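You operate a simulated robot arm through the tools that you are given. There is no shell and no other tool.

Carry out the task below with a simulated two-armed robot. There is one attempt and no reset: what you move stays moved.

## Task
Turn valves three and six the other way and check that the lines are open.
Fine: press the valve check key after both turns, so that its screen shows all lines open; the other valves stay; the valve panel door ends shut. Where these are worked on the way, their far stop is far enough and under half their travel is too little: valve panel door.

Only the result counts: the job must be done as asked and must still hold three seconds after the hand-in. Knocking over, shifting, dropping, spilling or breaking anything else fails it.

## Robot
Two 7-joint arms with fingered hands on one trunk that stands fixed in place. Base frame: the origin is at the foot of the trunk, x ahead of it, y to its left, z up. Units: mm, degrees, N and s.
The left shoulder is at [70, 157, 1339], the right one opposite. With the tool pointing down near the work surface each hand reaches from about 320 to 900 mm from the base axis, measured 20 degrees to its own side. Payload 5 kg a hand.
Tool frame (each hand has its own): the origin (TCP) lies between the finger pads and is the grasp point; the fingertips stand 31 mm ahead of it; z points along the fingers, y is the line along which they close. The gripper opens to 156 mm. The gripper's body begins 88 mm behind the TCP. The gripper is a hand of 4 fingers: y runs from the thumb to the fingers, the wrist lies at [0, 0, -249] in the tool frame, and closing takes about 1.5 s.
Orientation is that of the tool frame in the base frame, as a unit quaternion [w, x, y, z]. With the fingers straight down and closing along the base's y, the tool's x points along the base's -x, its y along +y and its z along -z.

## Interface
- The arms move only by the tool step_arm. It takes "left_commands", "right_commands" or both (then of equal length, played together; a hand with none holds still); each is a list of rows, each an object (a shift or turn left out is 0, a gripper value left out holds the last) with "translation": the shift along the base's x, y, z in units of 20 mm (1.0 is 20 mm), a list of three; "angular": the turn, a rotation vector about the base's x, y, z in units of 8 degrees (1.0 is 8 degrees), a list of three. In form: [{"translation": [tx, ty, tz], "angular": [wx, wy, wz]}, ...]. A call has 1 to 20 rows; each row shifts and turns the commanded pose from where the row before left it. "left_grip" and "right_grip" are, for a hand that has rows, the gripper command, from -1 (fully open) to 1 (shut), values between in proportion, set as the call begins (left out, the last holds). A call with a number of a shift or a turn outside -1 to 1 is refused whole. Rows are played at 5 a second. More than 50 mm and 8.6 degrees between two rows, or a gripper value outside its range, and nothing of the call is played. A pose out of reach is approached as far as the arm can. The call stops where the force on the tool passes 90 N (or 10 N more than at its start, if that is more) or the arm is blocked; 0.2 s more then pass. Each finger travels about 108 mm/s and halts on what it meets, pressing with about 33 N; the grip force reading is that of the motor and also rises with nothing between the fingers. The clock runs only during rows and for 0.2 s after the last one: add rows that do not move to give the fingers time. It gives the time, the measured TCP pose, the force on the tool (base axes), the opening and the grip force at its end, in the units of the frame above (readings bear some noise), with the torque about the TCP (base axes, N m) and any sound that the robot's microphone picked up.
- Cameras (640 x 400 px; columns grow to the right, rows downward): "scene" is now at [119.2, -77.3, 1592.9]; the picture's right is [-0.64, -0.77, -0.00], its down [-0.35, 0.29, -0.89] and it looks along [0.68, -0.57, -0.46] (base axes); focal length 284 px, centre (320, 200). "left" rides on the left gripper at [-72, 2, -111] in its tool frame; the picture's right is [-0.02, -1.00, 0.00], its down [0.84, -0.02, -0.54] and it looks along [0.54, -0.01, 0.84] (tool axes); focal length 234 px, centre (320, 200). "right" rides on the right gripper at [72, 2, -111] in its tool frame; the picture's right is [-0.02, 1.00, 0.00], its down [-0.84, -0.02, -0.54] and it looks along [-0.54, -0.01, 0.84] (tool axes); focal length 234 px, centre (320, 200). There is no depth. A picture from a camera that has moved, and an enlarged one, comes with that camera's place and axes in the base frame and with its lens. The place of the scene camera against the robot may be out by one fixed shift of up to 25 mm in any direction.
- camera(camera): a new picture of that camera. The clock stands still meanwhile.
- raise_lower(by): slides the trunk up (or, below 0, down) by that many mm; the arms and the scene camera ride with it, the base frame stays. It gives what a move gives, with no picture.
- finger_targets(finger1, finger2, finger3, thumb_bend, hand): sets how far each is bent, from 0 (flat) to 1 (curled in); at 0.3 the hand is open as for a grip, at 0.7 the pads meet at the TCP. One left out holds its place. A second passes; each finger stops where it meets its share of the squeeze, and holds until it gets a number again. A gripper value or a shape takes the hand back. It gives what a move gives, with no picture; readings hold the bend of each and the force on the fingers (four entries, about 0 where the hand has none), thumb and palm.
- preshape(shape, hand): the hand has 4 fingers and takes this shape, open, in about a second: jaw (thumb against the fingers, like two jaws); tri (thumb and two fingers); tip (a fingertip pinch); poke (one finger out to press); point (the index stretched); flat (the hand flat); cup (the hand cupped); fist (a fist). The gripper value then closes the fingers along that shape, each until it touches; the sizes above hold for jaw. It gives what a move gives, with no picture.
- pan_tilt(pan, tilt): turns the head with the scene camera to pan (to the left, within 86 degrees either way) and tilt (down, from -29 to 69), counted from straight ahead of the robot. It gives what a move gives.
- zoom(camera, box): a new picture of the part [left, top, right, bottom] of that camera's present view, enlarged. The clock stands still meanwhile.
- sign_off(): hands the job in; it is judged then, once.

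Places have to be worked out from the pictures, the camera data and where the tool is seen. Open the grippers and draw the arms clear of the work before you hand the job in, unless the task says otherwise.

The tools are called after "Emit:" by a JSON object that holds its "method" and its "body". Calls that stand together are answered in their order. step_arm: Moves the arms, as the interface text tells. Its arguments: {"type":"object","properties":{"left_commands":{"type":"array","items":{"type":"object","properties":{"translation":{"type":"array","items":{"type":"number"}},"angular":{"type":"array","items":{"type":"number"}}}}},"left_grip":{"type":"number"},"right_commands":{"type":"array","items":{"type":"object","properties":{"translation":{"type":"array","items":{"type":"number"}},"angular":{"type":"array","items":{"type":"number"}}}}},"right_grip":{"type":"number"}},"required":[]} The other tools are called the same way: raise_lower (by) slides the trunk up or down; preshape (shape, hand) gives the hand a shape; finger_targets (finger1, finger2, finger3, thumb_bend, hand) moves the fingers one by one; pan_tilt (pan, tilt) turns the head that bears the scene camera; camera (camera) takes a picture; zoom (camera, box) takes an enlarged picture of a part of a camera's view; sign_off () hands the job in.

At the start:

```text
t: 0.0
left_eef_pos: [533.2, -44.2, 1382.7]
left_orientation: [-0.001, -0.001, 1.0, 0.0]
left_contact_force: [0.0, 1.2, 0.7]
left_wrist_torque: [-0.01, 0.0, 0.02]
left_gripper_width: 155.8
left_gripper_force: 0.1
left_shape: jaw
left_bend: [0.3, 0.3, 0.3, 0.3]
left_finger forces: [0.1, 0.0, 0.0, 0.1, 0.0, 0.0]
right_eef_pos: [479.2, -506.9, 1363.0]
right_orientation: [0.001, 0.001, 1.0, 0.0]
right_contact_force: [0.1, -0.6, 0.4]
right_wrist_torque: [0.02, -0.02, 0.0]
right_gripper_width: 155.9
right_gripper_force: 0.1
right_shape: jaw
right_bend: [0.3, 0.3, 0.3, 0.3]
right_finger forces: [0.0, 0.1, 0.0, 0.0, 0.0, 0.0]
trunk travel left (down, up): [-725.0, 215.0]
head pan, tilt: [-39.8, 27.3]
```

scene: 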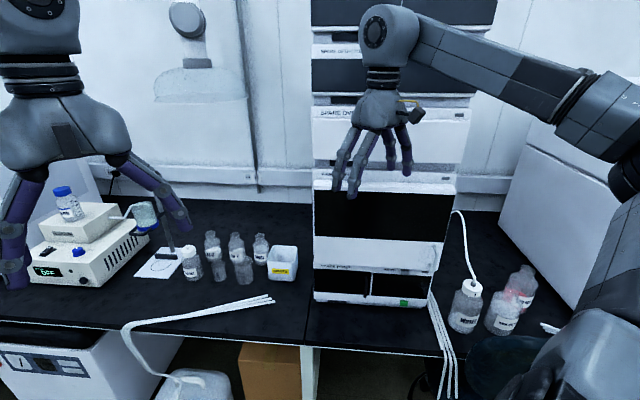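
right: 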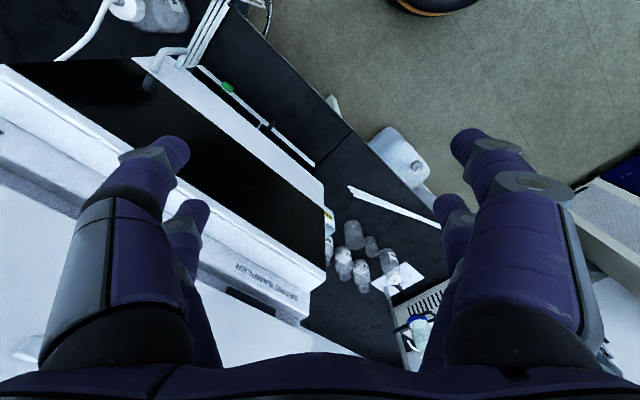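
left: 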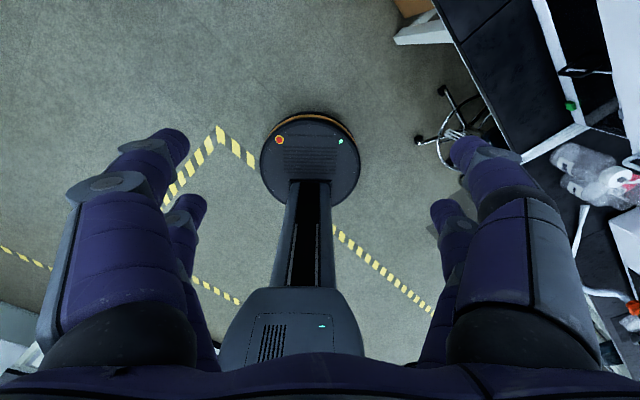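

The scene shows a stack of instruments in the middle of a bench; I need to find the valve panel. I zoom in on the stack.

Emit:
{"method": "zoom", "body": {"camera": "scene", "box": [290, 0, 490, 125]}}

Emit:
{"method": "zoom", "body": {"camera": "scene", "box": [290, 170, 490, 330]}}

Emit:
{"method": "zoom", "body": {"camera": "scene", "box": [0, 300, 240, 400]}}

Emit:
{"method": "zoom", "body": {"camera": "scene", "box": [0, 170, 160, 300]}}

```text
3.20 times, centred on (390, 62) of scene
camera zoom: at [119.2, -77.3, 1592.9], right [-0.64, -0.77, 0.0], down [-0.35, 0.29, -0.89], along [0.68, -0.57, -0.46], focal length 910 px, centre (96, 640)
```

zoom: 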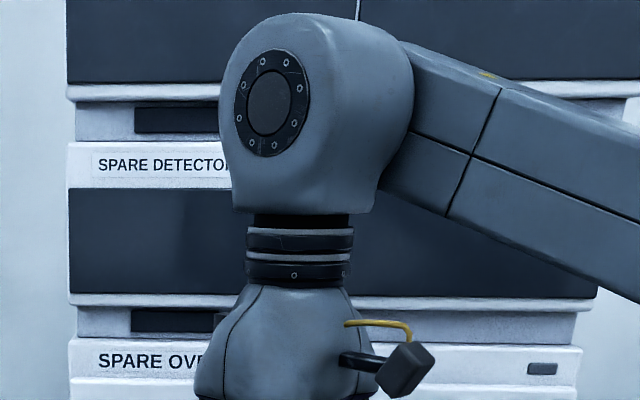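

```text
2.50 times, centred on (390, 250) of scene
camera zoom: at [119.2, -77.3, 1592.9], right [-0.64, -0.77, 0.0], down [-0.35, 0.29, -0.89], along [0.68, -0.57, -0.46], focal length 711 px, centre (145, 75)
```

zoom: 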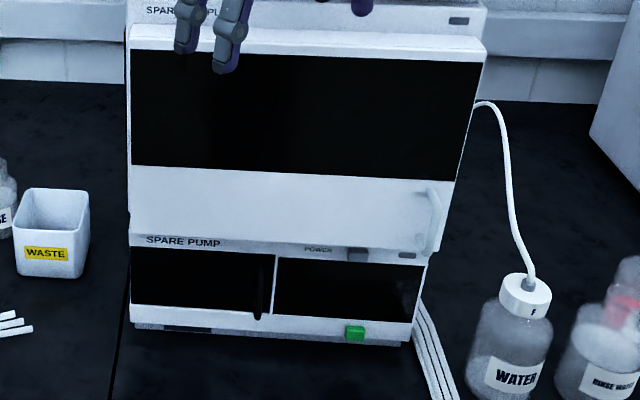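

```text
2.67 times, centred on (120, 350) of scene
camera zoom: at [119.2, -77.3, 1592.9], right [-0.64, -0.77, 0.0], down [-0.35, 0.29, -0.89], along [0.68, -0.57, -0.46], focal length 758 px, centre (853, -200)
```

zoom: 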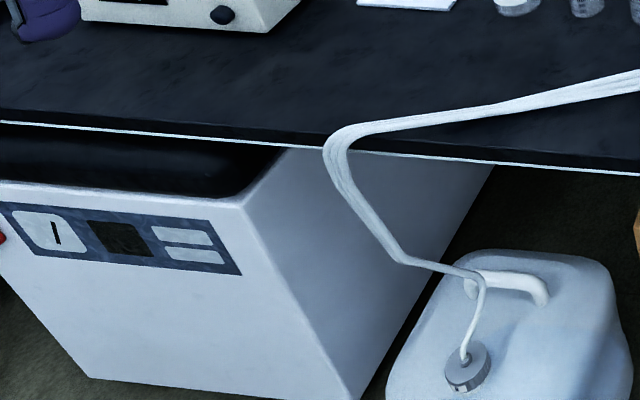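

```text
3.08 times, centred on (80, 235) of scene
camera zoom: at [119.2, -77.3, 1592.9], right [-0.64, -0.77, 0.0], down [-0.35, 0.29, -0.89], along [0.68, -0.57, -0.46], focal length 875 px, centre (1058, 92)
```

zoom: 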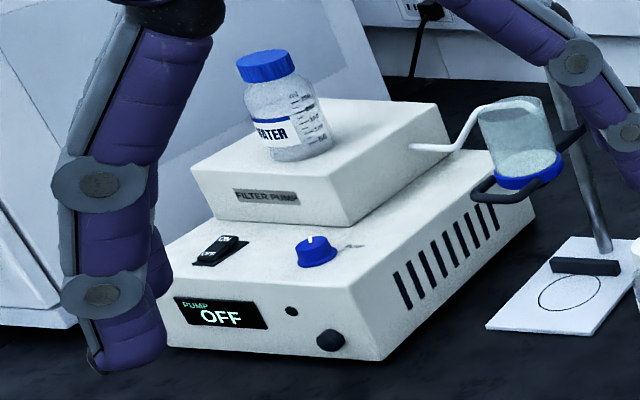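

The central stack has several units with dark doors, but no clear valve panel yet. I look around with the head.

Emit:
{"method": "pan_tilt", "body": {"pan": -80, "tilt": 25}}

Emit:
{"method": "camera", "body": {"camera": "scene"}}

Emit:
{"method": "pan_tilt", "body": {"pan": -40, "tilt": 0}}

Emit:
{"method": "camera", "body": {"camera": "scene"}}

Emit:
{"method": "pan_tilt", "body": {"pan": 0, "tilt": 30}}

Emit:
{"method": "camera", "body": {"camera": "scene"}}

Emit:
{"method": "pan_tilt", "body": {"pan": 60, "tilt": 30}}

Emit:
{"method": "camera", "body": {"camera": "scene"}}

```text
t: 1.1
left_eef_pos: [532.7, -42.9, 1382.4]
left_orientation: [0.001, -0.001, 1.0, 0.0]
left_contact_force: [0.4, -1.3, -0.3]
left_wrist_torque: [0.02, -0.02, -0.01]
left_gripper_width: 155.9
left_gripper_force: 0.0
left_shape: jaw
left_bend: [0.3, 0.3, 0.3, 0.3]
left_finger forces: [0.1, 0.1, 0.1, 0.0, 0.0, 0.0]
right_eef_pos: [479.8, -507.2, 1363.0]
right_orientation: [0.0, 0.0, 1.0, 0.0]
right_contact_force: [0.5, 0.7, -0.5]
right_wrist_torque: [0.02, 0.01, 0.05]
right_gripper_width: 155.9
right_gripper_force: 0.0
right_shape: jaw
right_bend: [0.3, 0.3, 0.3, 0.3]
right_finger forces: [0.0, 0.1, 0.1, 0.1, 0.1, 0.0]
trunk travel left (down, up): [-725.0, 215.0]
head pan, tilt: [-80.0, 25.0]
```

```text
taken
camera scene: at [65.1, -109.4, 1596.5], right [-0.98, -0.17, 0.0], down [-0.07, 0.42, -0.91], along [0.16, -0.89, -0.42], focal length 284 px, centre (320, 200)
```

scene: 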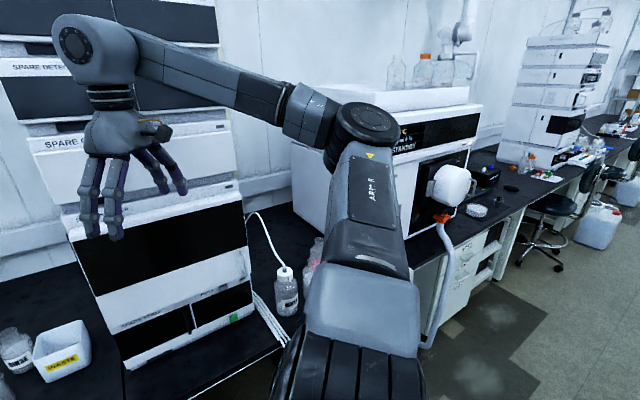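

```text
t: 2.1
left_eef_pos: [534.3, -44.1, 1383.3]
left_orientation: [0.0, -0.001, 1.0, 0.0]
left_contact_force: [-0.8, -0.3, 0.0]
left_wrist_torque: [0.02, -0.02, 0.01]
left_gripper_width: 155.7
left_gripper_force: 0.0
left_shape: jaw
left_bend: [0.3, 0.3, 0.3, 0.3]
left_finger forces: [0.0, 0.1, 0.0, 0.0, 0.0, 0.0]
right_eef_pos: [479.5, -508.6, 1361.8]
right_orientation: [0.0, 0.0, 1.0, 0.0]
right_contact_force: [0.9, 0.5, 0.0]
right_wrist_torque: [0.0, 0.03, -0.01]
right_gripper_width: 156.0
right_gripper_force: 0.0
right_shape: jaw
right_bend: [0.3, 0.3, 0.3, 0.3]
right_finger forces: [0.1, 0.1, 0.0, 0.0, 0.0, 0.0]
trunk travel left (down, up): [-725.0, 215.0]
head pan, tilt: [-40.0, 0.0]
```

```text
taken
camera scene: at [117.8, -76.6, 1636.9], right [-0.64, -0.77, 0.0], down [0.0, 0.0, -1.0], along [0.77, -0.64, 0.0], focal length 284 px, centre (320, 200)
```

scene: 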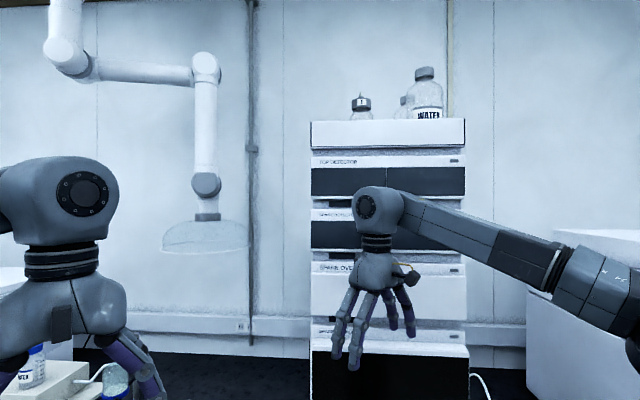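

```text
t: 3.2
left_eef_pos: [533.8, -44.0, 1383.1]
left_orientation: [0.0, -0.001, 1.0, 0.0]
left_contact_force: [-0.5, 0.0, 0.2]
left_wrist_torque: [-0.01, 0.0, 0.02]
left_gripper_width: 155.9
left_gripper_force: 0.0
left_shape: jaw
left_bend: [0.3, 0.3, 0.3, 0.3]
left_finger forces: [0.1, 0.0, 0.0, 0.0, 0.1, 0.1]
right_eef_pos: [479.8, -507.0, 1362.2]
right_orientation: [0.0, -0.001, 1.0, 0.0]
right_contact_force: [-0.3, -1.0, -0.2]
right_wrist_torque: [-0.01, -0.02, -0.01]
right_gripper_width: 155.9
right_gripper_force: 0.0
right_shape: jaw
right_bend: [0.3, 0.3, 0.3, 0.3]
right_finger forces: [0.0, 0.0, 0.0, 0.1, 0.0, 0.1]
trunk travel left (down, up): [-725.0, 215.0]
head pan, tilt: [0.0, 30.0]
```

```text
taken
camera scene: at [139.3, -18.8, 1588.6], right [0.0, -1.0, 0.0], down [-0.5, 0.0, -0.87], along [0.87, 0.0, -0.5], focal length 284 px, centre (320, 200)
```

scene: 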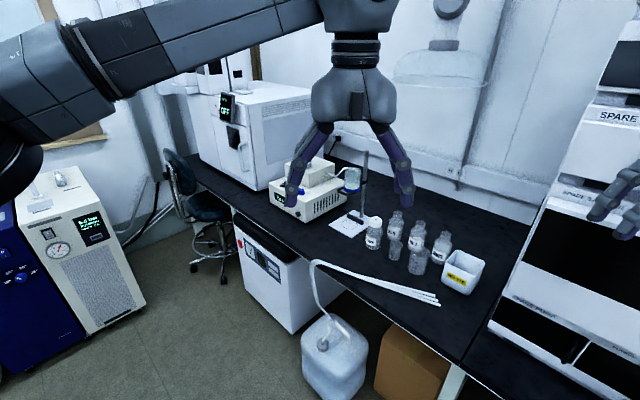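

```text
t: 4.5
left_eef_pos: [532.8, -43.9, 1382.7]
left_orientation: [0.0, 0.0, 1.0, 0.001]
left_contact_force: [-0.7, 0.0, 0.0]
left_wrist_torque: [-0.01, -0.02, -0.01]
left_gripper_width: 155.8
left_gripper_force: 0.0
left_shape: jaw
left_bend: [0.3, 0.3, 0.3, 0.3]
left_finger forces: [0.0, 0.0, 0.0, 0.0, 0.1, 0.1]
right_eef_pos: [479.5, -506.9, 1361.8]
right_orientation: [0.0, 0.0, 1.0, 0.001]
right_contact_force: [0.1, -0.2, -0.3]
right_wrist_torque: [0.01, 0.0, 0.01]
right_gripper_width: 156.0
right_gripper_force: 0.0
right_shape: jaw
right_bend: [0.3, 0.3, 0.3, 0.3]
right_finger forces: [0.0, 0.1, 0.1, 0.0, 0.0, 0.0]
trunk travel left (down, up): [-725.0, 215.0]
head pan, tilt: [60.0, 30.0]
```

```text
taken
camera scene: at [94.2, 59.6, 1588.6], right [0.87, -0.5, 0.0], down [-0.25, -0.43, -0.87], along [0.43, 0.75, -0.5], focal length 284 px, centre (320, 200)
```

scene: 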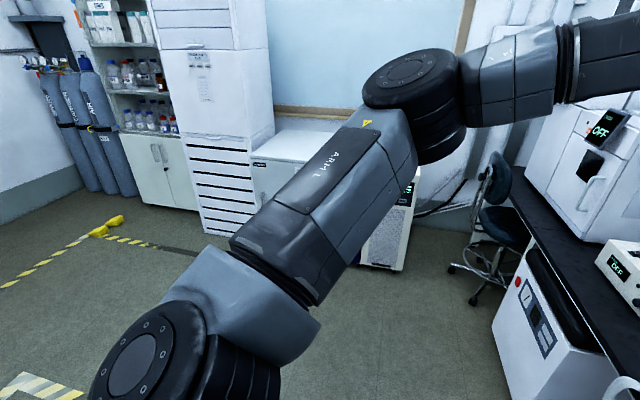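

The stack at pan about -45 looks like the candidate (a door with a handle at its right). I look more closely at it.

Emit:
{"method": "pan_tilt", "body": {"pan": -48, "tilt": 38}}

Emit:
{"method": "camera", "body": {"camera": "scene"}}

Emit:
{"method": "zoom", "body": {"camera": "scene", "box": [250, 130, 410, 230]}}

Emit:
{"method": "zoom", "body": {"camera": "right", "box": [100, 60, 360, 220]}}

```text
t: 6.4
left_eef_pos: [532.9, -43.3, 1383.0]
left_orientation: [0.0, -0.001, 1.0, 0.0]
left_contact_force: [0.2, 0.3, 0.6]
left_wrist_torque: [-0.01, -0.02, -0.02]
left_gripper_width: 155.9
left_gripper_force: 0.0
left_shape: jaw
left_bend: [0.3, 0.3, 0.3, 0.3]
left_finger forces: [0.0, 0.0, 0.0, 0.1, 0.1, 0.0]
right_eef_pos: [478.7, -507.6, 1363.1]
right_orientation: [0.0, 0.0, 1.0, 0.0]
right_contact_force: [-0.2, -0.5, 0.1]
right_wrist_torque: [0.0, 0.01, 0.02]
right_gripper_width: 155.8
right_gripper_force: 0.1
right_shape: jaw
right_bend: [0.3, 0.3, 0.3, 0.3]
right_finger forces: [0.1, 0.0, 0.0, 0.0, 0.0, 0.1]
trunk travel left (down, up): [-725.0, 215.0]
head pan, tilt: [-48.0, 38.0]
```

```text
taken
camera scene: at [106.8, -82.8, 1576.2], right [-0.74, -0.67, 0.0], down [-0.41, 0.46, -0.79], along [0.53, -0.58, -0.62], focal length 284 px, centre (320, 200)
```

scene: 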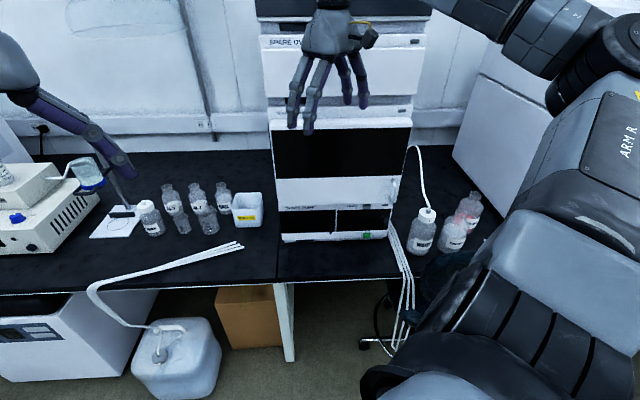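

```text
4.00 times, centred on (330, 180) of scene
camera zoom: at [106.8, -82.8, 1576.2], right [-0.74, -0.67, 0.0], down [-0.41, 0.46, -0.79], along [0.53, -0.58, -0.62], focal length 1137 px, centre (280, 280)
```

zoom: 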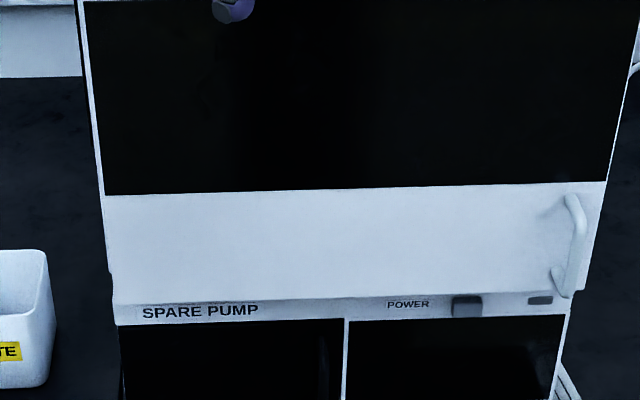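

```text
2.46 times, centred on (230, 140) of right
camera zoom: at [407.8, -506.1, 1474.3], right [0.02, 1.0, 0.0], down [0.84, -0.02, 0.54], along [0.54, -0.01, -0.84], focal length 576 px, centre (542, 348)
```

zoom: 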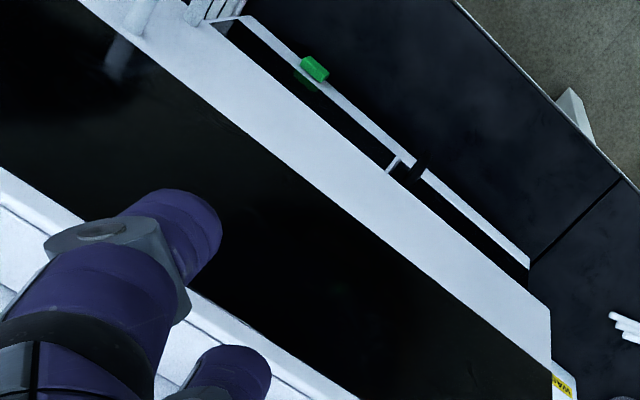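

I still need to confirm which door is the valve panel. I retract the right arm outward/upward a bit to clear the view, then look.

Emit:
{"method": "step_arm", "body": {"right_commands": [{"translation": [-1, 0.5, 0]}, {"translation": [-1, 0.5, 0]}, {"translation": [-1, 0.5, 0]}, {"translation": [-1, 0.5, 0]}, {"translation": [-1, 0.5, 0]}, {"translation": [-0.5, 0.5, 0]}]}}

Emit:
{"method": "camera", "body": {"camera": "scene"}}

Emit:
{"method": "camera", "body": {"camera": "right"}}

```text
t: 7.8
left_eef_pos: [532.7, -43.6, 1382.1]
left_orientation: [0.0, -0.001, 1.0, 0.001]
left_contact_force: [-0.2, 0.5, 0.3]
left_wrist_torque: [-0.02, -0.02, 0.0]
left_gripper_width: 155.8
left_gripper_force: 0.2
left_shape: jaw
left_bend: [0.3, 0.3, 0.3, 0.3]
left_finger forces: [0.0, 0.0, 0.0, 0.1, 0.0, 0.1]
right_eef_pos: [368.8, -445.5, 1364.2]
right_orientation: [0.0, -0.001, 1.0, 0.001]
right_contact_force: [0.0, 0.0, 0.4]
right_wrist_torque: [-0.03, 0.0, 0.02]
right_gripper_width: 156.0
right_gripper_force: 0.0
right_shape: jaw
right_bend: [0.3, 0.3, 0.3, 0.3]
right_finger forces: [0.0, 0.0, 0.0, 0.1, 0.1, 0.0]
trunk travel left (down, up): [-725.0, 215.0]
head pan, tilt: [-48.0, 38.0]
```

```text
taken
camera scene: at [106.5, -82.2, 1576.2], right [-0.74, -0.67, 0.0], down [-0.41, 0.46, -0.79], along [0.53, -0.59, -0.62], focal length 284 px, centre (320, 200)
```

scene: 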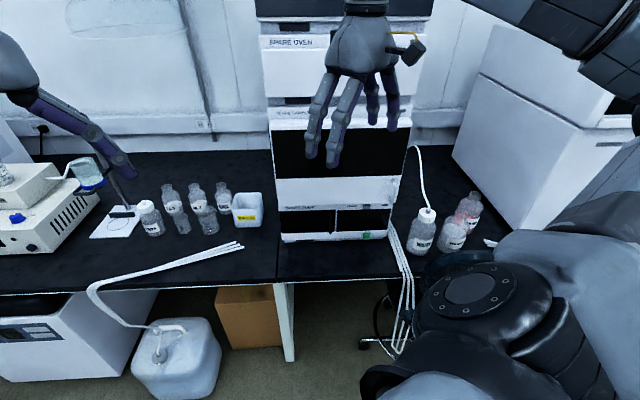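

```text
taken
camera right: at [297.8, -444.9, 1475.9], right [0.02, 1.0, 0.0], down [0.84, -0.02, 0.54], along [0.54, -0.01, -0.84], focal length 234 px, centre (320, 200)
```

right: 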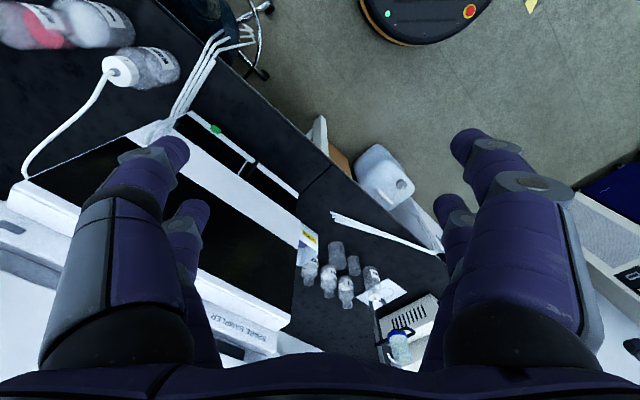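

The stack front seems to stand diagonally (facing about (-0.7, +0.7)), roughly 340 mm wide at around (510, -605). I lower the trunk to view its front more squarely.

Emit:
{"method": "raise_lower", "body": {"by": -250}}

Emit:
{"method": "pan_tilt", "body": {"pan": -50, "tilt": 15}}

Emit:
{"method": "camera", "body": {"camera": "scene"}}

Emit:
{"method": "camera", "body": {"camera": "right"}}

```text
t: 10.3
left_eef_pos: [532.1, -44.2, 1131.7]
left_orientation: [0.0, 0.0, 1.0, 0.0]
left_contact_force: [0.5, 0.5, 0.0]
left_wrist_torque: [0.04, 0.0, 0.02]
left_gripper_width: 155.9
left_gripper_force: 0.1
left_shape: jaw
left_bend: [0.3, 0.3, 0.3, 0.3]
left_finger forces: [0.1, 0.1, 0.0, 0.0, 0.0, 0.0]
right_eef_pos: [370.0, -447.7, 1113.4]
right_orientation: [0.0, 0.0, 1.0, -0.001]
right_contact_force: [0.3, 0.5, -0.2]
right_wrist_torque: [0.02, -0.02, 0.0]
right_gripper_width: 156.1
right_gripper_force: 0.0
right_shape: jaw
right_bend: [0.3, 0.3, 0.3, 0.3]
right_finger forces: [0.0, 0.1, 0.0, 0.1, 0.0, 0.0]
trunk travel left (down, up): [-475.0, 465.0]
head pan, tilt: [-48.0, 38.0]
```

```text
t: 11.2
left_eef_pos: [532.9, -43.6, 1132.9]
left_orientation: [0.0, -0.002, 1.0, 0.0]
left_contact_force: [-0.2, 0.2, 0.3]
left_wrist_torque: [0.04, -0.02, 0.0]
left_gripper_width: 155.8
left_gripper_force: 0.1
left_shape: jaw
left_bend: [0.3, 0.3, 0.3, 0.3]
left_finger forces: [0.0, 0.0, 0.1, 0.1, 0.0, 0.1]
right_eef_pos: [369.1, -447.6, 1115.6]
right_orientation: [0.0, 0.0, 1.0, 0.0]
right_contact_force: [0.0, -0.2, -0.1]
right_wrist_torque: [0.0, 0.02, 0.02]
right_gripper_width: 156.0
right_gripper_force: 0.1
right_shape: jaw
right_bend: [0.3, 0.3, 0.3, 0.3]
right_finger forces: [0.0, 0.1, 0.0, 0.0, 0.0, 0.0]
trunk travel left (down, up): [-475.0, 465.0]
head pan, tilt: [-50.0, 15.0]
```

```text
taken
camera scene: at [109.0, -90.2, 1362.7], right [-0.77, -0.64, 0.0], down [-0.17, 0.2, -0.97], along [0.62, -0.74, -0.26], focal length 284 px, centre (320, 200)
```

scene: 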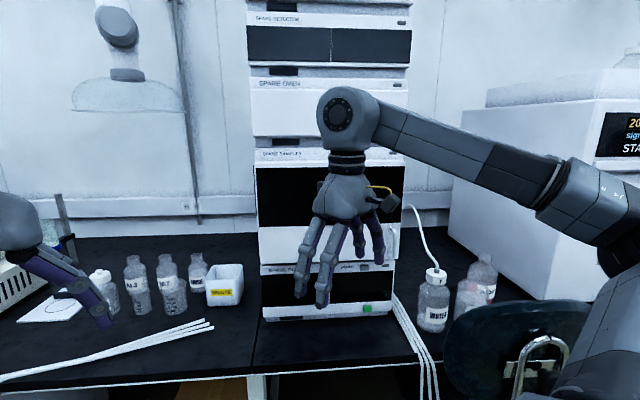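

```text
taken
camera right: at [298.2, -445.6, 1225.7], right [0.02, 1.0, 0.0], down [0.84, -0.02, 0.54], along [0.54, -0.01, -0.84], focal length 234 px, centre (320, 200)
```

right: 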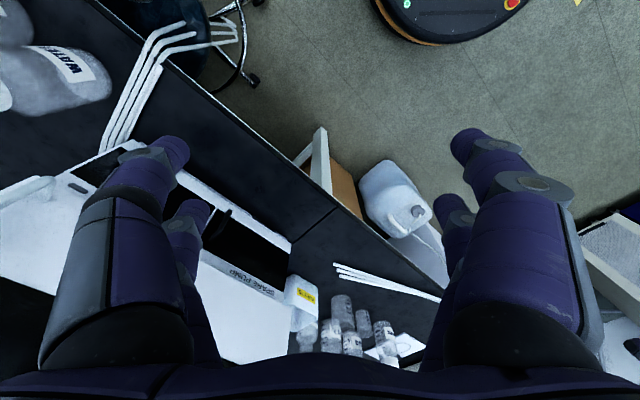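

The right hand blocks the view of the stack's front; I raise it well up.

Emit:
{"method": "step_arm", "body": {"right_commands": [{"translation": [-0.2, 0.5, 1]}, {"translation": [-0.2, 0.5, 1]}, {"translation": [-0.2, 0.5, 1]}, {"translation": [-0.2, 0.5, 1]}, {"translation": [0, 0.5, 1]}, {"translation": [0, 0.5, 1]}, {"translation": [0, 0.5, 1]}, {"translation": [0, 0.5, 1]}, {"translation": [0, 0, 1]}, {"translation": [0, 0, 1]}, {"translation": [0, 0, 1]}, {"translation": [0, 0, 1]}, {"translation": [0, 0, 1]}, {"translation": [0, 0, 1]}, {"translation": [0, 0, 1]}, {"translation": [0, 0, 1]}]}}

Emit:
{"method": "camera", "body": {"camera": "scene"}}

```text
t: 14.6
left_eef_pos: [533.0, -42.9, 1133.1]
left_orientation: [0.0, 0.0, 1.0, 0.0]
left_contact_force: [-0.3, 0.0, -0.1]
left_wrist_torque: [-0.01, 0.0, -0.05]
left_gripper_width: 156.0
left_gripper_force: 0.0
left_shape: jaw
left_bend: [0.3, 0.3, 0.3, 0.3]
left_finger forces: [0.0, 0.1, 0.0, 0.0, 0.0, 0.0]
right_eef_pos: [373.0, -358.7, 1335.7]
right_orientation: [0.002, -0.001, 1.0, 0.001]
right_contact_force: [0.0, 0.2, -0.3]
right_wrist_torque: [-0.01, 0.0, -0.03]
right_gripper_width: 155.8
right_gripper_force: 0.0
right_shape: jaw
right_bend: [0.3, 0.3, 0.3, 0.3]
right_finger forces: [0.0, 0.0, 0.0, 0.0, 0.0, 0.0]
right hand out of reach, approached as far as the arm can: row 11, 12, 13, 14, 15, 16
trunk travel left (down, up): [-475.0, 465.0]
head pan, tilt: [-50.0, 15.0]
```

```text
taken
camera scene: at [109.1, -89.9, 1362.8], right [-0.77, -0.64, 0.0], down [-0.17, 0.2, -0.97], along [0.62, -0.74, -0.26], focal length 284 px, centre (320, 200)
```

scene: 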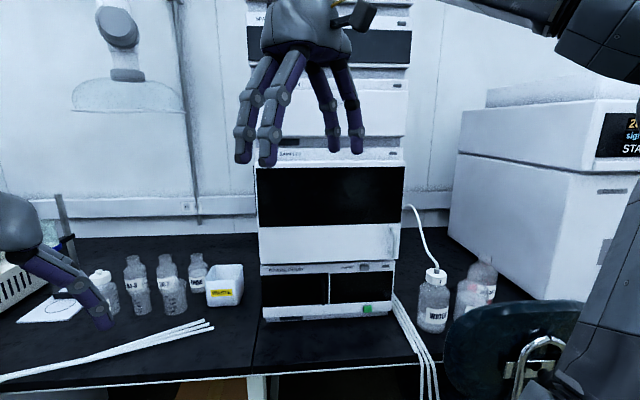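

Emit:
{"method": "zoom", "body": {"camera": "scene", "box": [245, 140, 425, 250]}}

Emit:
{"method": "zoom", "body": {"camera": "scene", "box": [245, 230, 425, 340]}}

```text
3.56 times, centred on (335, 195) of scene
camera zoom: at [109.1, -89.9, 1362.8], right [-0.77, -0.64, 0.0], down [-0.17, 0.2, -0.97], along [0.62, -0.74, -0.26], focal length 1011 px, centre (267, 218)
```

zoom: 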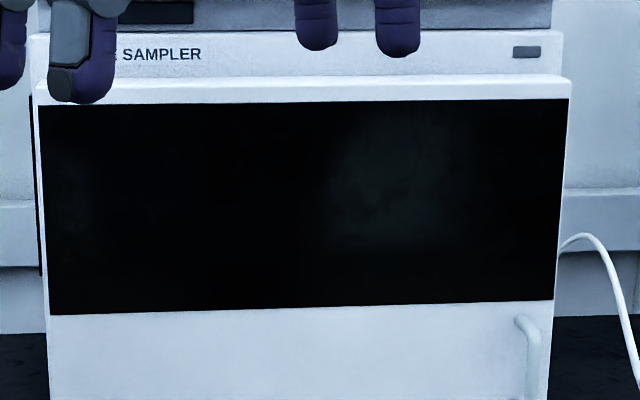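

```text
3.56 times, centred on (335, 285) of scene
camera zoom: at [109.1, -89.9, 1362.8], right [-0.77, -0.64, 0.0], down [-0.17, 0.2, -0.97], along [0.62, -0.74, -0.26], focal length 1011 px, centre (267, -102)
```

zoom: 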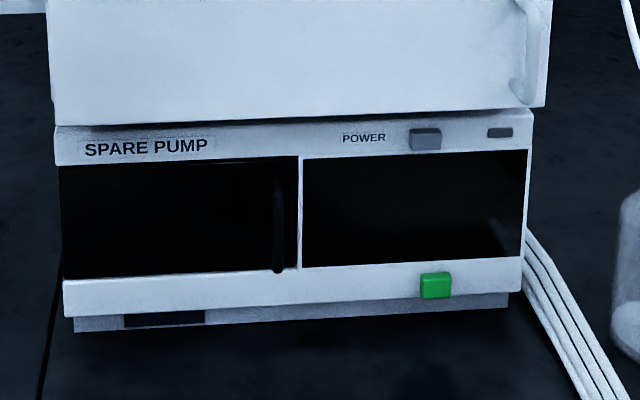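

Two doors are candidates: the sampler door (white handle) and the pump's left dark door (black bar). I zoom tightly to read labels and see through the dark glass.

Emit:
{"method": "zoom", "body": {"camera": "scene", "box": [255, 260, 335, 330]}}

Emit:
{"method": "zoom", "body": {"camera": "scene", "box": [325, 255, 405, 325]}}

Emit:
{"method": "zoom", "body": {"camera": "scene", "box": [350, 210, 420, 270]}}

Emit:
{"method": "pan_tilt", "body": {"pan": -75, "tilt": 15}}

Emit:
{"method": "camera", "body": {"camera": "scene"}}

```text
5.71 times, centred on (295, 295) of scene
camera zoom: at [109.1, -89.9, 1362.8], right [-0.77, -0.64, 0.0], down [-0.17, 0.2, -0.97], along [0.62, -0.74, -0.26], focal length 1625 px, centre (463, -343)
```

zoom: 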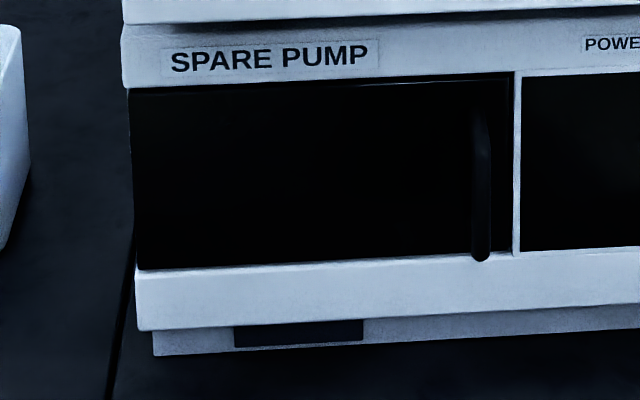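

```text
5.71 times, centred on (365, 290) of scene
camera zoom: at [109.1, -89.9, 1362.8], right [-0.77, -0.64, 0.0], down [-0.17, 0.2, -0.97], along [0.62, -0.74, -0.26], focal length 1625 px, centre (63, -314)
```

zoom: 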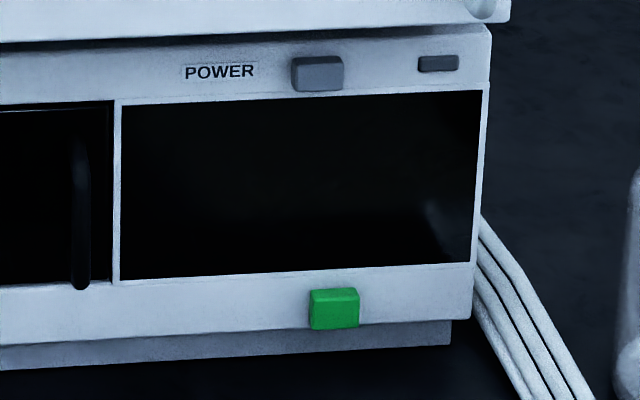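

```text
6.67 times, centred on (385, 240) of scene
camera zoom: at [109.1, -89.9, 1362.8], right [-0.77, -0.64, 0.0], down [-0.17, 0.2, -0.97], along [0.62, -0.74, -0.26], focal length 1895 px, centre (-113, -67)
```

zoom: 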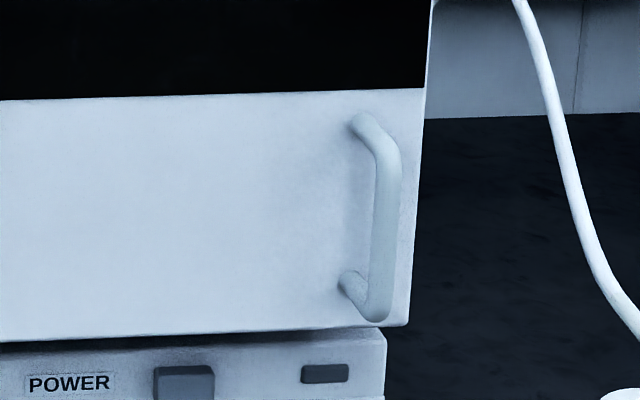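

```text
t: 15.5
left_eef_pos: [533.0, -43.3, 1132.3]
left_orientation: [0.0, 0.0, 1.0, 0.0]
left_contact_force: [-0.1, 0.9, 1.5]
left_wrist_torque: [-0.01, 0.03, -0.01]
left_gripper_width: 156.1
left_gripper_force: 0.0
left_shape: jaw
left_bend: [0.3, 0.3, 0.3, 0.3]
left_finger forces: [0.0, 0.0, 0.0, 0.0, 0.0, 0.1]
right_eef_pos: [373.4, -360.8, 1334.6]
right_orientation: [0.0, 0.0, 1.0, 0.0]
right_contact_force: [-0.7, 0.1, 0.1]
right_wrist_torque: [-0.04, -0.03, 0.03]
right_gripper_width: 155.9
right_gripper_force: 0.1
right_shape: jaw
right_bend: [0.3, 0.3, 0.3, 0.3]
right_finger forces: [0.0, 0.1, 0.0, 0.0, 0.1, 0.1]
trunk travel left (down, up): [-475.0, 465.0]
head pan, tilt: [-75.0, 15.0]
```

```text
taken
camera scene: at [73.1, -108.7, 1362.8], right [-0.97, -0.26, 0.0], down [-0.07, 0.25, -0.97], along [0.25, -0.93, -0.26], focal length 284 px, centre (320, 200)
```

scene: 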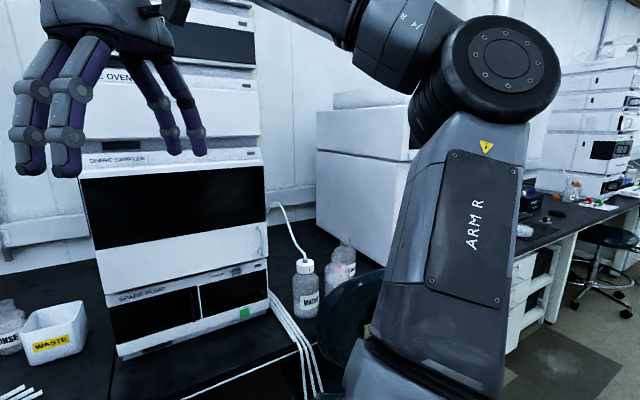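

The front of the stack seems to lie on a plane at about 45°, pump z≈762–967 and sampler door above. I bring the right hand in front, pitched so its camera looks level at the pump and sampler doors.

Emit:
{"method": "step_arm", "body": {"right_commands": [{"translation": [0.19, -0.52, -0.96], "angular": [0, 0, -0.94]}, {"translation": [0.19, -0.52, -0.96], "angular": [0, 0, -0.94]}, {"translation": [0.19, -0.52, -0.96], "angular": [0, 0, -0.94]}, {"translation": [0.19, -0.52, -0.96], "angular": [0, 0, -0.94]}, {"translation": [0.19, -0.52, -0.96], "angular": [0, 0, -0.94]}, {"translation": [0.19, -0.52, -0.96], "angular": [0, 0, -0.94]}, {"translation": [0.19, -0.52, -0.96], "angular": [-0.64, -0.64, 0]}, {"translation": [0.19, -0.52, -0.96], "angular": [-0.64, -0.64, 0]}, {"translation": [0.19, -0.52, -0.96], "angular": [-0.64, -0.64, 0]}, {"translation": [0.19, -0.52, -0.96], "angular": [-0.64, -0.64, 0]}, {"translation": [0.19, -0.52, -0.96], "angular": [-0.64, -0.64, 0]}, {"translation": [0.19, -0.52, -0.96], "angular": [-0.64, -0.64, 0]}, {"translation": [0.19, -0.52, -0.96], "angular": [-0.64, -0.64, 0]}, {"translation": [0.19, -0.52, -0.96], "angular": [-0.64, -0.64, 0]}, {"translation": [0.19, -0.52, -0.96]}, {"translation": [0.19, -0.52, -0.96]}]}}

Emit:
{"method": "camera", "body": {"camera": "right"}}

Emit:
{"method": "pan_tilt", "body": {"pan": -50, "tilt": 20}}

Emit:
{"method": "camera", "body": {"camera": "scene"}}

```text
t: 18.9
left_eef_pos: [534.3, -44.2, 1132.2]
left_orientation: [-0.001, -0.001, 1.0, 0.0]
left_contact_force: [0.3, -0.3, -0.2]
left_wrist_torque: [0.0, -0.01, 0.03]
left_gripper_width: 156.0
left_gripper_force: 0.0
left_shape: jaw
left_bend: [0.3, 0.3, 0.3, 0.3]
left_finger forces: [0.0, 0.0, 0.0, 0.0, 0.0, 0.0]
right_eef_pos: [434.0, -526.0, 1030.1]
right_orientation: [0.447, 0.335, 0.808, -0.184]
right_contact_force: [0.4, -0.4, -1.1]
right_wrist_torque: [0.02, -0.03, -0.02]
right_gripper_width: 156.0
right_gripper_force: 0.1
right_shape: jaw
right_bend: [0.3, 0.3, 0.3, 0.3]
right_finger forces: [0.0, 0.1, 0.0, 0.0, 0.0, 0.0]
trunk travel left (down, up): [-475.0, 465.0]
head pan, tilt: [-75.0, 15.0]
```

```text
taken
camera right: at [342.6, -431.9, 1028.5], right [0.72, 0.7, 0.02], down [-0.03, 0.0, 1.0], along [0.7, -0.72, 0.02], focal length 234 px, centre (320, 200)
```

right: 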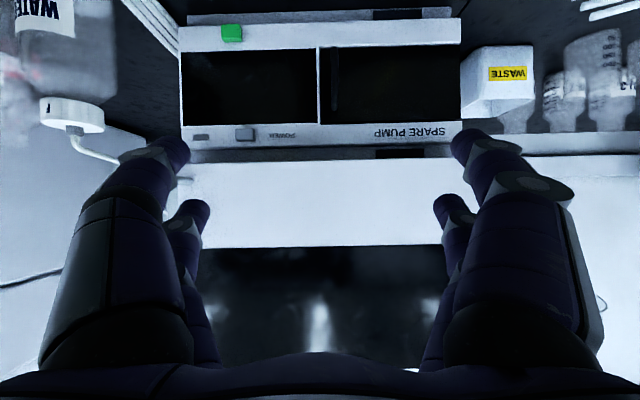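

```text
t: 19.8
left_eef_pos: [533.8, -43.1, 1132.2]
left_orientation: [0.0, -0.001, 1.0, 0.0]
left_contact_force: [-0.6, 0.0, -0.2]
left_wrist_torque: [0.02, 0.0, -0.04]
left_gripper_width: 155.7
left_gripper_force: 0.1
left_shape: jaw
left_bend: [0.3, 0.3, 0.3, 0.3]
left_finger forces: [0.1, 0.0, 0.0, 0.1, 0.1, 0.1]
right_eef_pos: [434.3, -527.1, 1030.5]
right_orientation: [0.448, 0.335, 0.808, -0.185]
right_contact_force: [-0.6, 0.1, -0.3]
right_wrist_torque: [0.0, -0.04, 0.01]
right_gripper_width: 156.0
right_gripper_force: 0.0
right_shape: jaw
right_bend: [0.3, 0.3, 0.3, 0.3]
right_finger forces: [0.1, 0.1, 0.1, 0.0, 0.1, 0.0]
trunk travel left (down, up): [-475.0, 465.0]
head pan, tilt: [-50.0, 20.0]
```

```text
taken
camera scene: at [108.7, -90.2, 1354.6], right [-0.77, -0.64, 0.0], down [-0.22, 0.26, -0.94], along [0.6, -0.72, -0.34], focal length 284 px, centre (320, 200)
```

scene: 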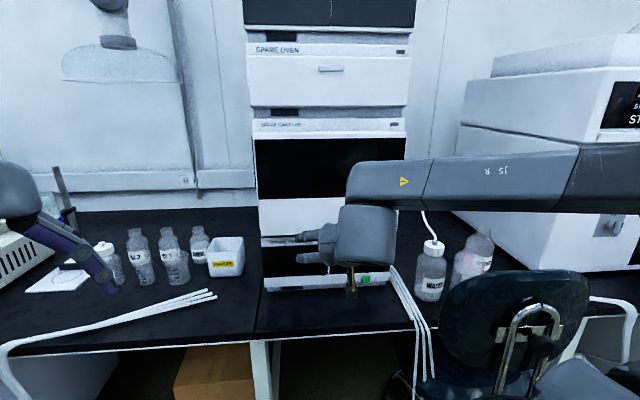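

The right camera sees (upside-down) the pump and the sampler door, with something visible in the sampler glass. I zoom in on both.

Emit:
{"method": "zoom", "body": {"camera": "right", "box": [190, 240, 450, 380]}}

Emit:
{"method": "zoom", "body": {"camera": "right", "box": [170, 10, 330, 160]}}

Emit:
{"method": "zoom", "body": {"camera": "right", "box": [310, 10, 470, 160]}}

```text
2.46 times, centred on (320, 310) of right
camera zoom: at [342.3, -431.3, 1029.3], right [0.72, 0.7, 0.02], down [-0.03, 0.0, 1.0], along [0.7, -0.72, 0.02], focal length 576 px, centre (320, -71)
```

zoom: 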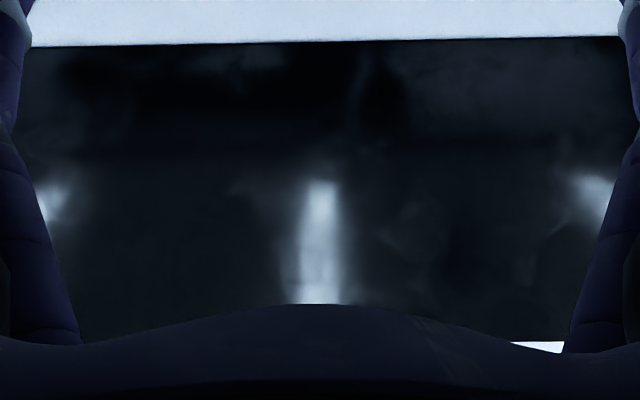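

```text
2.67 times, centred on (250, 85) of right
camera zoom: at [342.3, -431.3, 1029.3], right [0.72, 0.7, 0.02], down [-0.03, 0.0, 1.0], along [0.7, -0.72, 0.02], focal length 624 px, centre (507, 507)
```

zoom: 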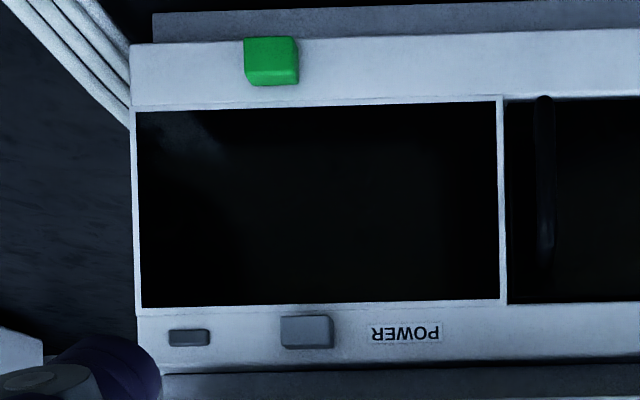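

```text
2.67 times, centred on (390, 85) of right
camera zoom: at [342.3, -431.3, 1029.3], right [0.72, 0.7, 0.02], down [-0.03, 0.0, 1.0], along [0.7, -0.72, 0.02], focal length 624 px, centre (133, 507)
```

zoom: 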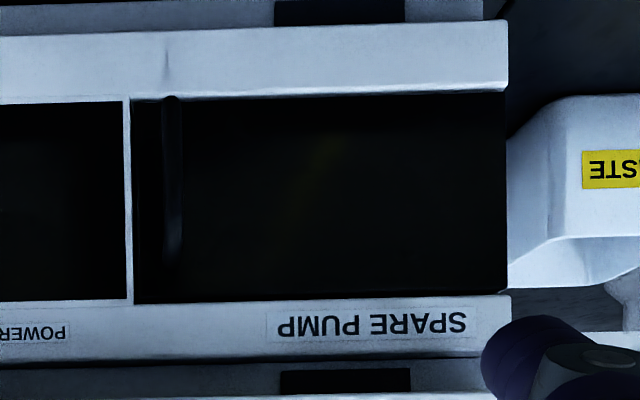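

Those glints are reflections. The pump's left black door with its vertical bar beside the dark screen and green key is the best candidate for the valve panel. I shift the right hand to get a second viewpoint for triangulation.

Emit:
{"method": "step_arm", "body": {"right_commands": [{"translation": [-0.3, -0.3, -1]}, {"translation": [-0.3, -0.3, -1]}, {"translation": [-0.3, -0.3, -1]}, {"translation": [-0.3, -0.3, -1]}, {"translation": [-0.3, -0.3, -1]}, {"translation": [-0.3, -0.3, -1]}, {"translation": [-0.3, -0.3, -1]}]}}

Emit:
{"method": "camera", "body": {"camera": "right"}}

Emit:
{"method": "zoom", "body": {"camera": "right", "box": [130, 110, 370, 260]}}

Emit:
{"method": "zoom", "body": {"camera": "right", "box": [310, 110, 550, 260]}}

```text
t: 21.4
left_eef_pos: [534.2, -44.4, 1131.7]
left_orientation: [0.0, -0.001, 1.0, 0.0]
left_contact_force: [0.5, -0.2, 0.4]
left_wrist_torque: [0.04, -0.01, 0.04]
left_gripper_width: 156.0
left_gripper_force: 0.1
left_shape: jaw
left_bend: [0.3, 0.3, 0.3, 0.3]
left_finger forces: [0.0, 0.0, 0.0, 0.0, 0.0, 0.0]
right_eef_pos: [407.4, -583.1, 894.8]
right_orientation: [0.447, 0.336, 0.808, -0.185]
right_contact_force: [-0.2, 0.6, -0.5]
right_wrist_torque: [-0.02, -0.01, 0.03]
right_gripper_width: 155.9
right_gripper_force: 0.1
right_shape: jaw
right_bend: [0.3, 0.3, 0.3, 0.3]
right_finger forces: [0.1, 0.0, 0.0, 0.0, 0.0, 0.0]
right hand out of reach, approached as far as the arm can: row 2, 3, 4, 5
trunk travel left (down, up): [-475.0, 465.0]
head pan, tilt: [-50.0, 20.0]
```

```text
taken
camera right: at [314.8, -488.7, 893.8], right [0.72, 0.7, 0.02], down [-0.03, -0.01, 1.0], along [0.7, -0.72, 0.01], focal length 234 px, centre (320, 200)
```

right: 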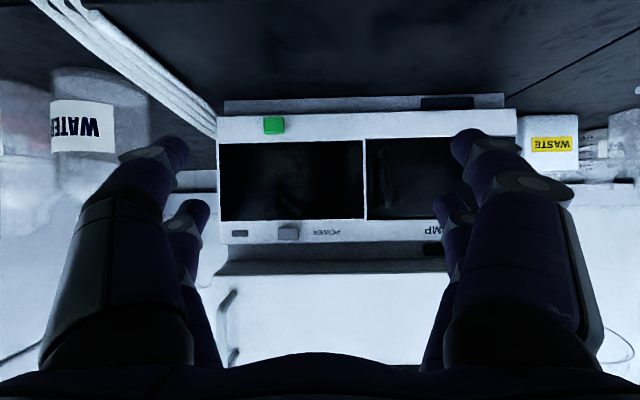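

```text
2.67 times, centred on (250, 185) of right
camera zoom: at [314.8, -488.7, 893.8], right [0.72, 0.7, 0.02], down [-0.03, -0.01, 1.0], along [0.7, -0.72, 0.01], focal length 624 px, centre (507, 240)
```

zoom: 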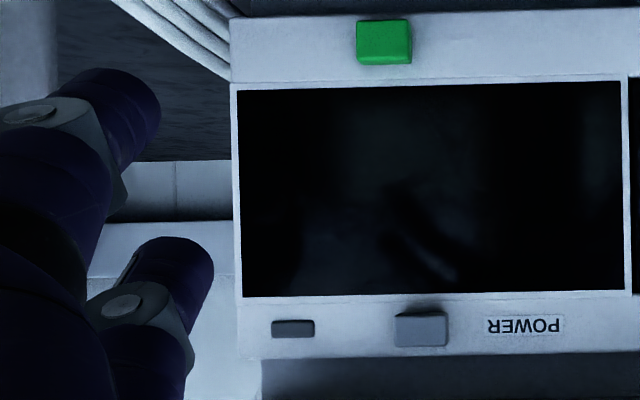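

```text
2.67 times, centred on (430, 185) of right
camera zoom: at [314.8, -488.7, 893.8], right [0.72, 0.7, 0.02], down [-0.03, -0.01, 1.0], along [0.7, -0.72, 0.01], focal length 624 px, centre (27, 240)
```

zoom: 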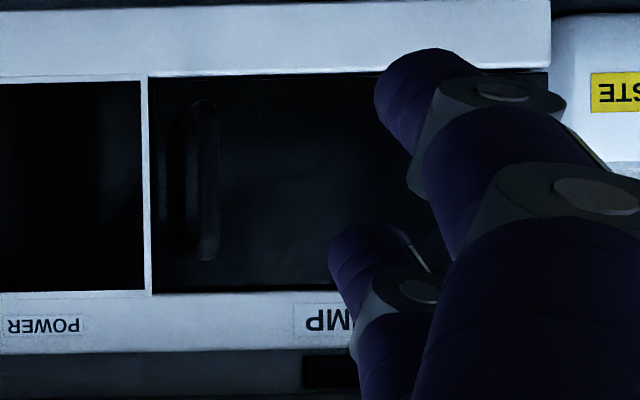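

Triangulation puts the pump face on the plane c≈873 (c = 0.707·(x−y)), the door's bar at about (571, -632, z 834–914), standing ~20 mm off the door, the green key at about (485, -743, 802). I try the fingertip-pinch shape to see where it would meet.

Emit:
{"method": "preshape", "body": {"hand": "right", "shape": "tip"}}

Emit:
{"method": "camera", "body": {"camera": "right"}}

Emit:
{"method": "step_arm", "body": {"right_commands": [{}, {}, {}, {}, {}, {}, {}, {}], "right_grip": 1}}

Emit:
{"method": "camera", "body": {"camera": "right"}}

```text
t: 22.3
left_eef_pos: [534.1, -44.2, 1132.7]
left_orientation: [0.001, -0.001, 1.0, 0.0]
left_contact_force: [0.3, 0.9, 0.2]
left_wrist_torque: [0.0, 0.0, -0.03]
left_gripper_width: 156.1
left_gripper_force: 0.0
left_shape: jaw
left_bend: [0.3, 0.3, 0.3, 0.3]
left_finger forces: [0.0, 0.0, 0.0, 0.0, 0.0, 0.0]
right_eef_pos: [407.1, -583.1, 894.5]
right_orientation: [0.446, 0.336, 0.808, -0.185]
right_contact_force: [-0.2, -0.4, 0.2]
right_wrist_torque: [0.05, 0.05, -0.04]
right_gripper_width: 155.8
right_gripper_force: 0.1
right_shape: tip
right_bend: [0.3, 0.3, 0.3, 0.3]
right_finger forces: [0.0, 0.0, 0.1, 0.0, 0.0, 0.0]
trunk travel left (down, up): [-475.0, 465.0]
head pan, tilt: [-50.0, 20.0]
```

```text
taken
camera right: at [314.8, -488.4, 894.3], right [0.72, 0.7, 0.02], down [-0.03, -0.01, 1.0], along [0.7, -0.72, 0.01], focal length 234 px, centre (320, 200)
```

right: 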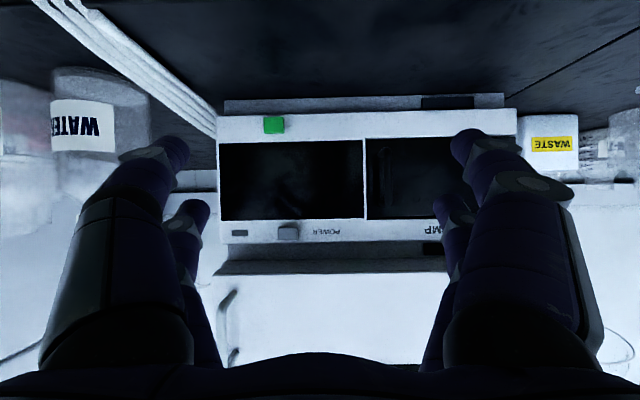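

```text
t: 24.1
left_eef_pos: [533.4, -43.9, 1132.3]
left_orientation: [0.0, -0.001, 1.0, 0.0]
left_contact_force: [-0.3, -0.9, -0.2]
left_wrist_torque: [0.0, 0.01, -0.03]
left_gripper_width: 155.9
left_gripper_force: 0.0
left_shape: jaw
left_bend: [0.3, 0.3, 0.3, 0.3]
left_finger forces: [0.0, 0.0, 0.0, 0.0, 0.0, 0.0]
right_eef_pos: [406.8, -583.5, 894.9]
right_orientation: [0.447, 0.336, 0.808, -0.185]
right_contact_force: [0.0, -0.5, 0.8]
right_wrist_torque: [-0.01, 0.0, 0.0]
right_gripper_width: 0.0
right_gripper_force: 33.0
right_shape: tip
right_bend: [0.7, 0.7, 0.7, 0.7]
right_finger forces: [0.1, 0.1, 0.0, 0.0, 0.0, 0.0]
trunk travel left (down, up): [-475.0, 465.0]
head pan, tilt: [-50.0, 20.0]
```

```text
taken
camera right: at [314.8, -488.4, 894.2], right [0.72, 0.7, 0.02], down [-0.03, -0.01, 1.0], along [0.7, -0.72, 0.01], focal length 234 px, centre (320, 200)
```

right: 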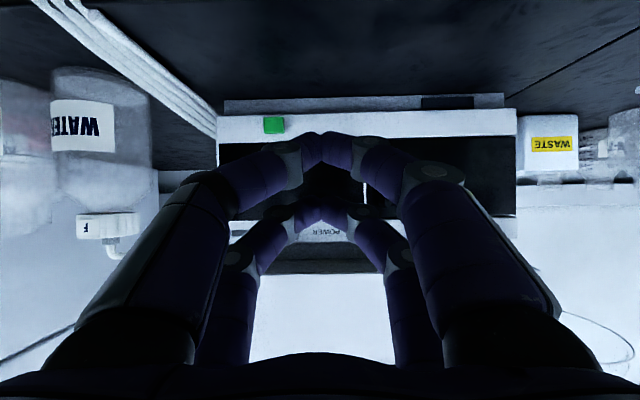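

The hand closes as two finger pairs meeting at the TCP. I level the hand (pitch up 32°), move it in front of the bar (about 75 mm short), and partly open it.

Emit:
{"method": "step_arm", "body": {"right_commands": [{"translation": [0.95, 0, -0.17], "angular": [-0.707, -0.707, 0]}, {"translation": [0.95, 0, -0.17], "angular": [-0.707, -0.707, 0]}, {"translation": [0.95, 0, -0.17], "angular": [-0.707, -0.707, 0]}, {"translation": [0.95, 0, -0.17], "angular": [-0.707, -0.707, 0]}, {"translation": [0.95, 0, -0.17]}, {"translation": [0.95, 0, -0.17]}, {}], "right_grip": 0.3}}

Emit:
{"method": "camera", "body": {"camera": "right"}}

Emit:
{"method": "camera", "body": {"camera": "scene"}}

```text
t: 25.7
left_eef_pos: [533.8, -43.5, 1133.9]
left_orientation: [-0.001, -0.001, 1.0, 0.0]
left_contact_force: [0.2, -0.6, 0.6]
left_wrist_torque: [-0.04, 0.01, 0.0]
left_gripper_width: 155.7
left_gripper_force: 0.0
left_shape: jaw
left_bend: [0.3, 0.3, 0.3, 0.3]
left_finger forces: [0.0, 0.0, 0.0, 0.0, 0.1, 0.0]
right_eef_pos: [496.9, -601.7, 953.7]
right_orientation: [0.562, 0.302, 0.735, -0.229]
right_contact_force: [-0.3, -0.1, -0.1]
right_wrist_torque: [0.01, -0.01, -0.02]
right_gripper_width: 54.3
right_gripper_force: 0.0
right_shape: tip
right_bend: [0.74, 0.74, 0.74, 0.7]
right_finger forces: [0.0, 0.0, 0.0, 0.1, 0.1, 0.0]
right hand out of reach, approached as far as the arm can: row 1, 2, 3, 4, 6
trunk travel left (down, up): [-475.0, 465.0]
head pan, tilt: [-50.0, 20.0]
```

```text
taken
camera right: at [408.6, -512.5, 914.6], right [0.71, 0.71, 0.03], down [-0.23, 0.2, 0.95], along [0.67, -0.68, 0.3], focal length 234 px, centre (320, 200)
```

right: 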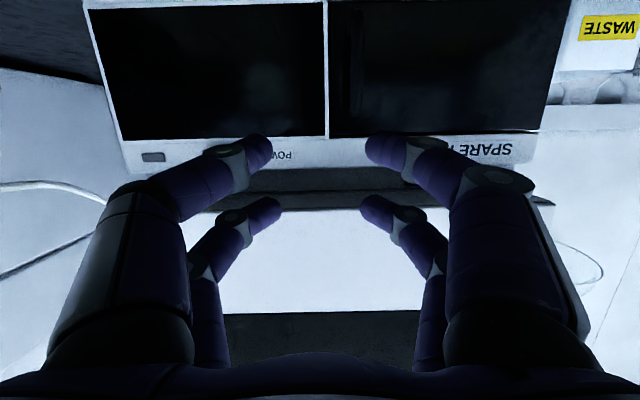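

```text
taken
camera scene: at [108.1, -89.7, 1354.7], right [-0.77, -0.64, 0.0], down [-0.22, 0.26, -0.94], along [0.6, -0.72, -0.34], focal length 284 px, centre (320, 200)
```

scene: 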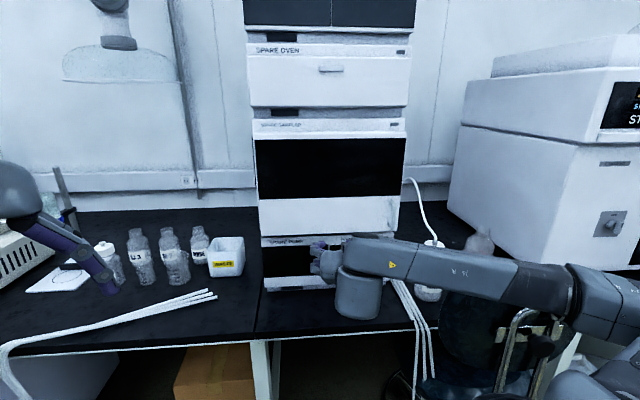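

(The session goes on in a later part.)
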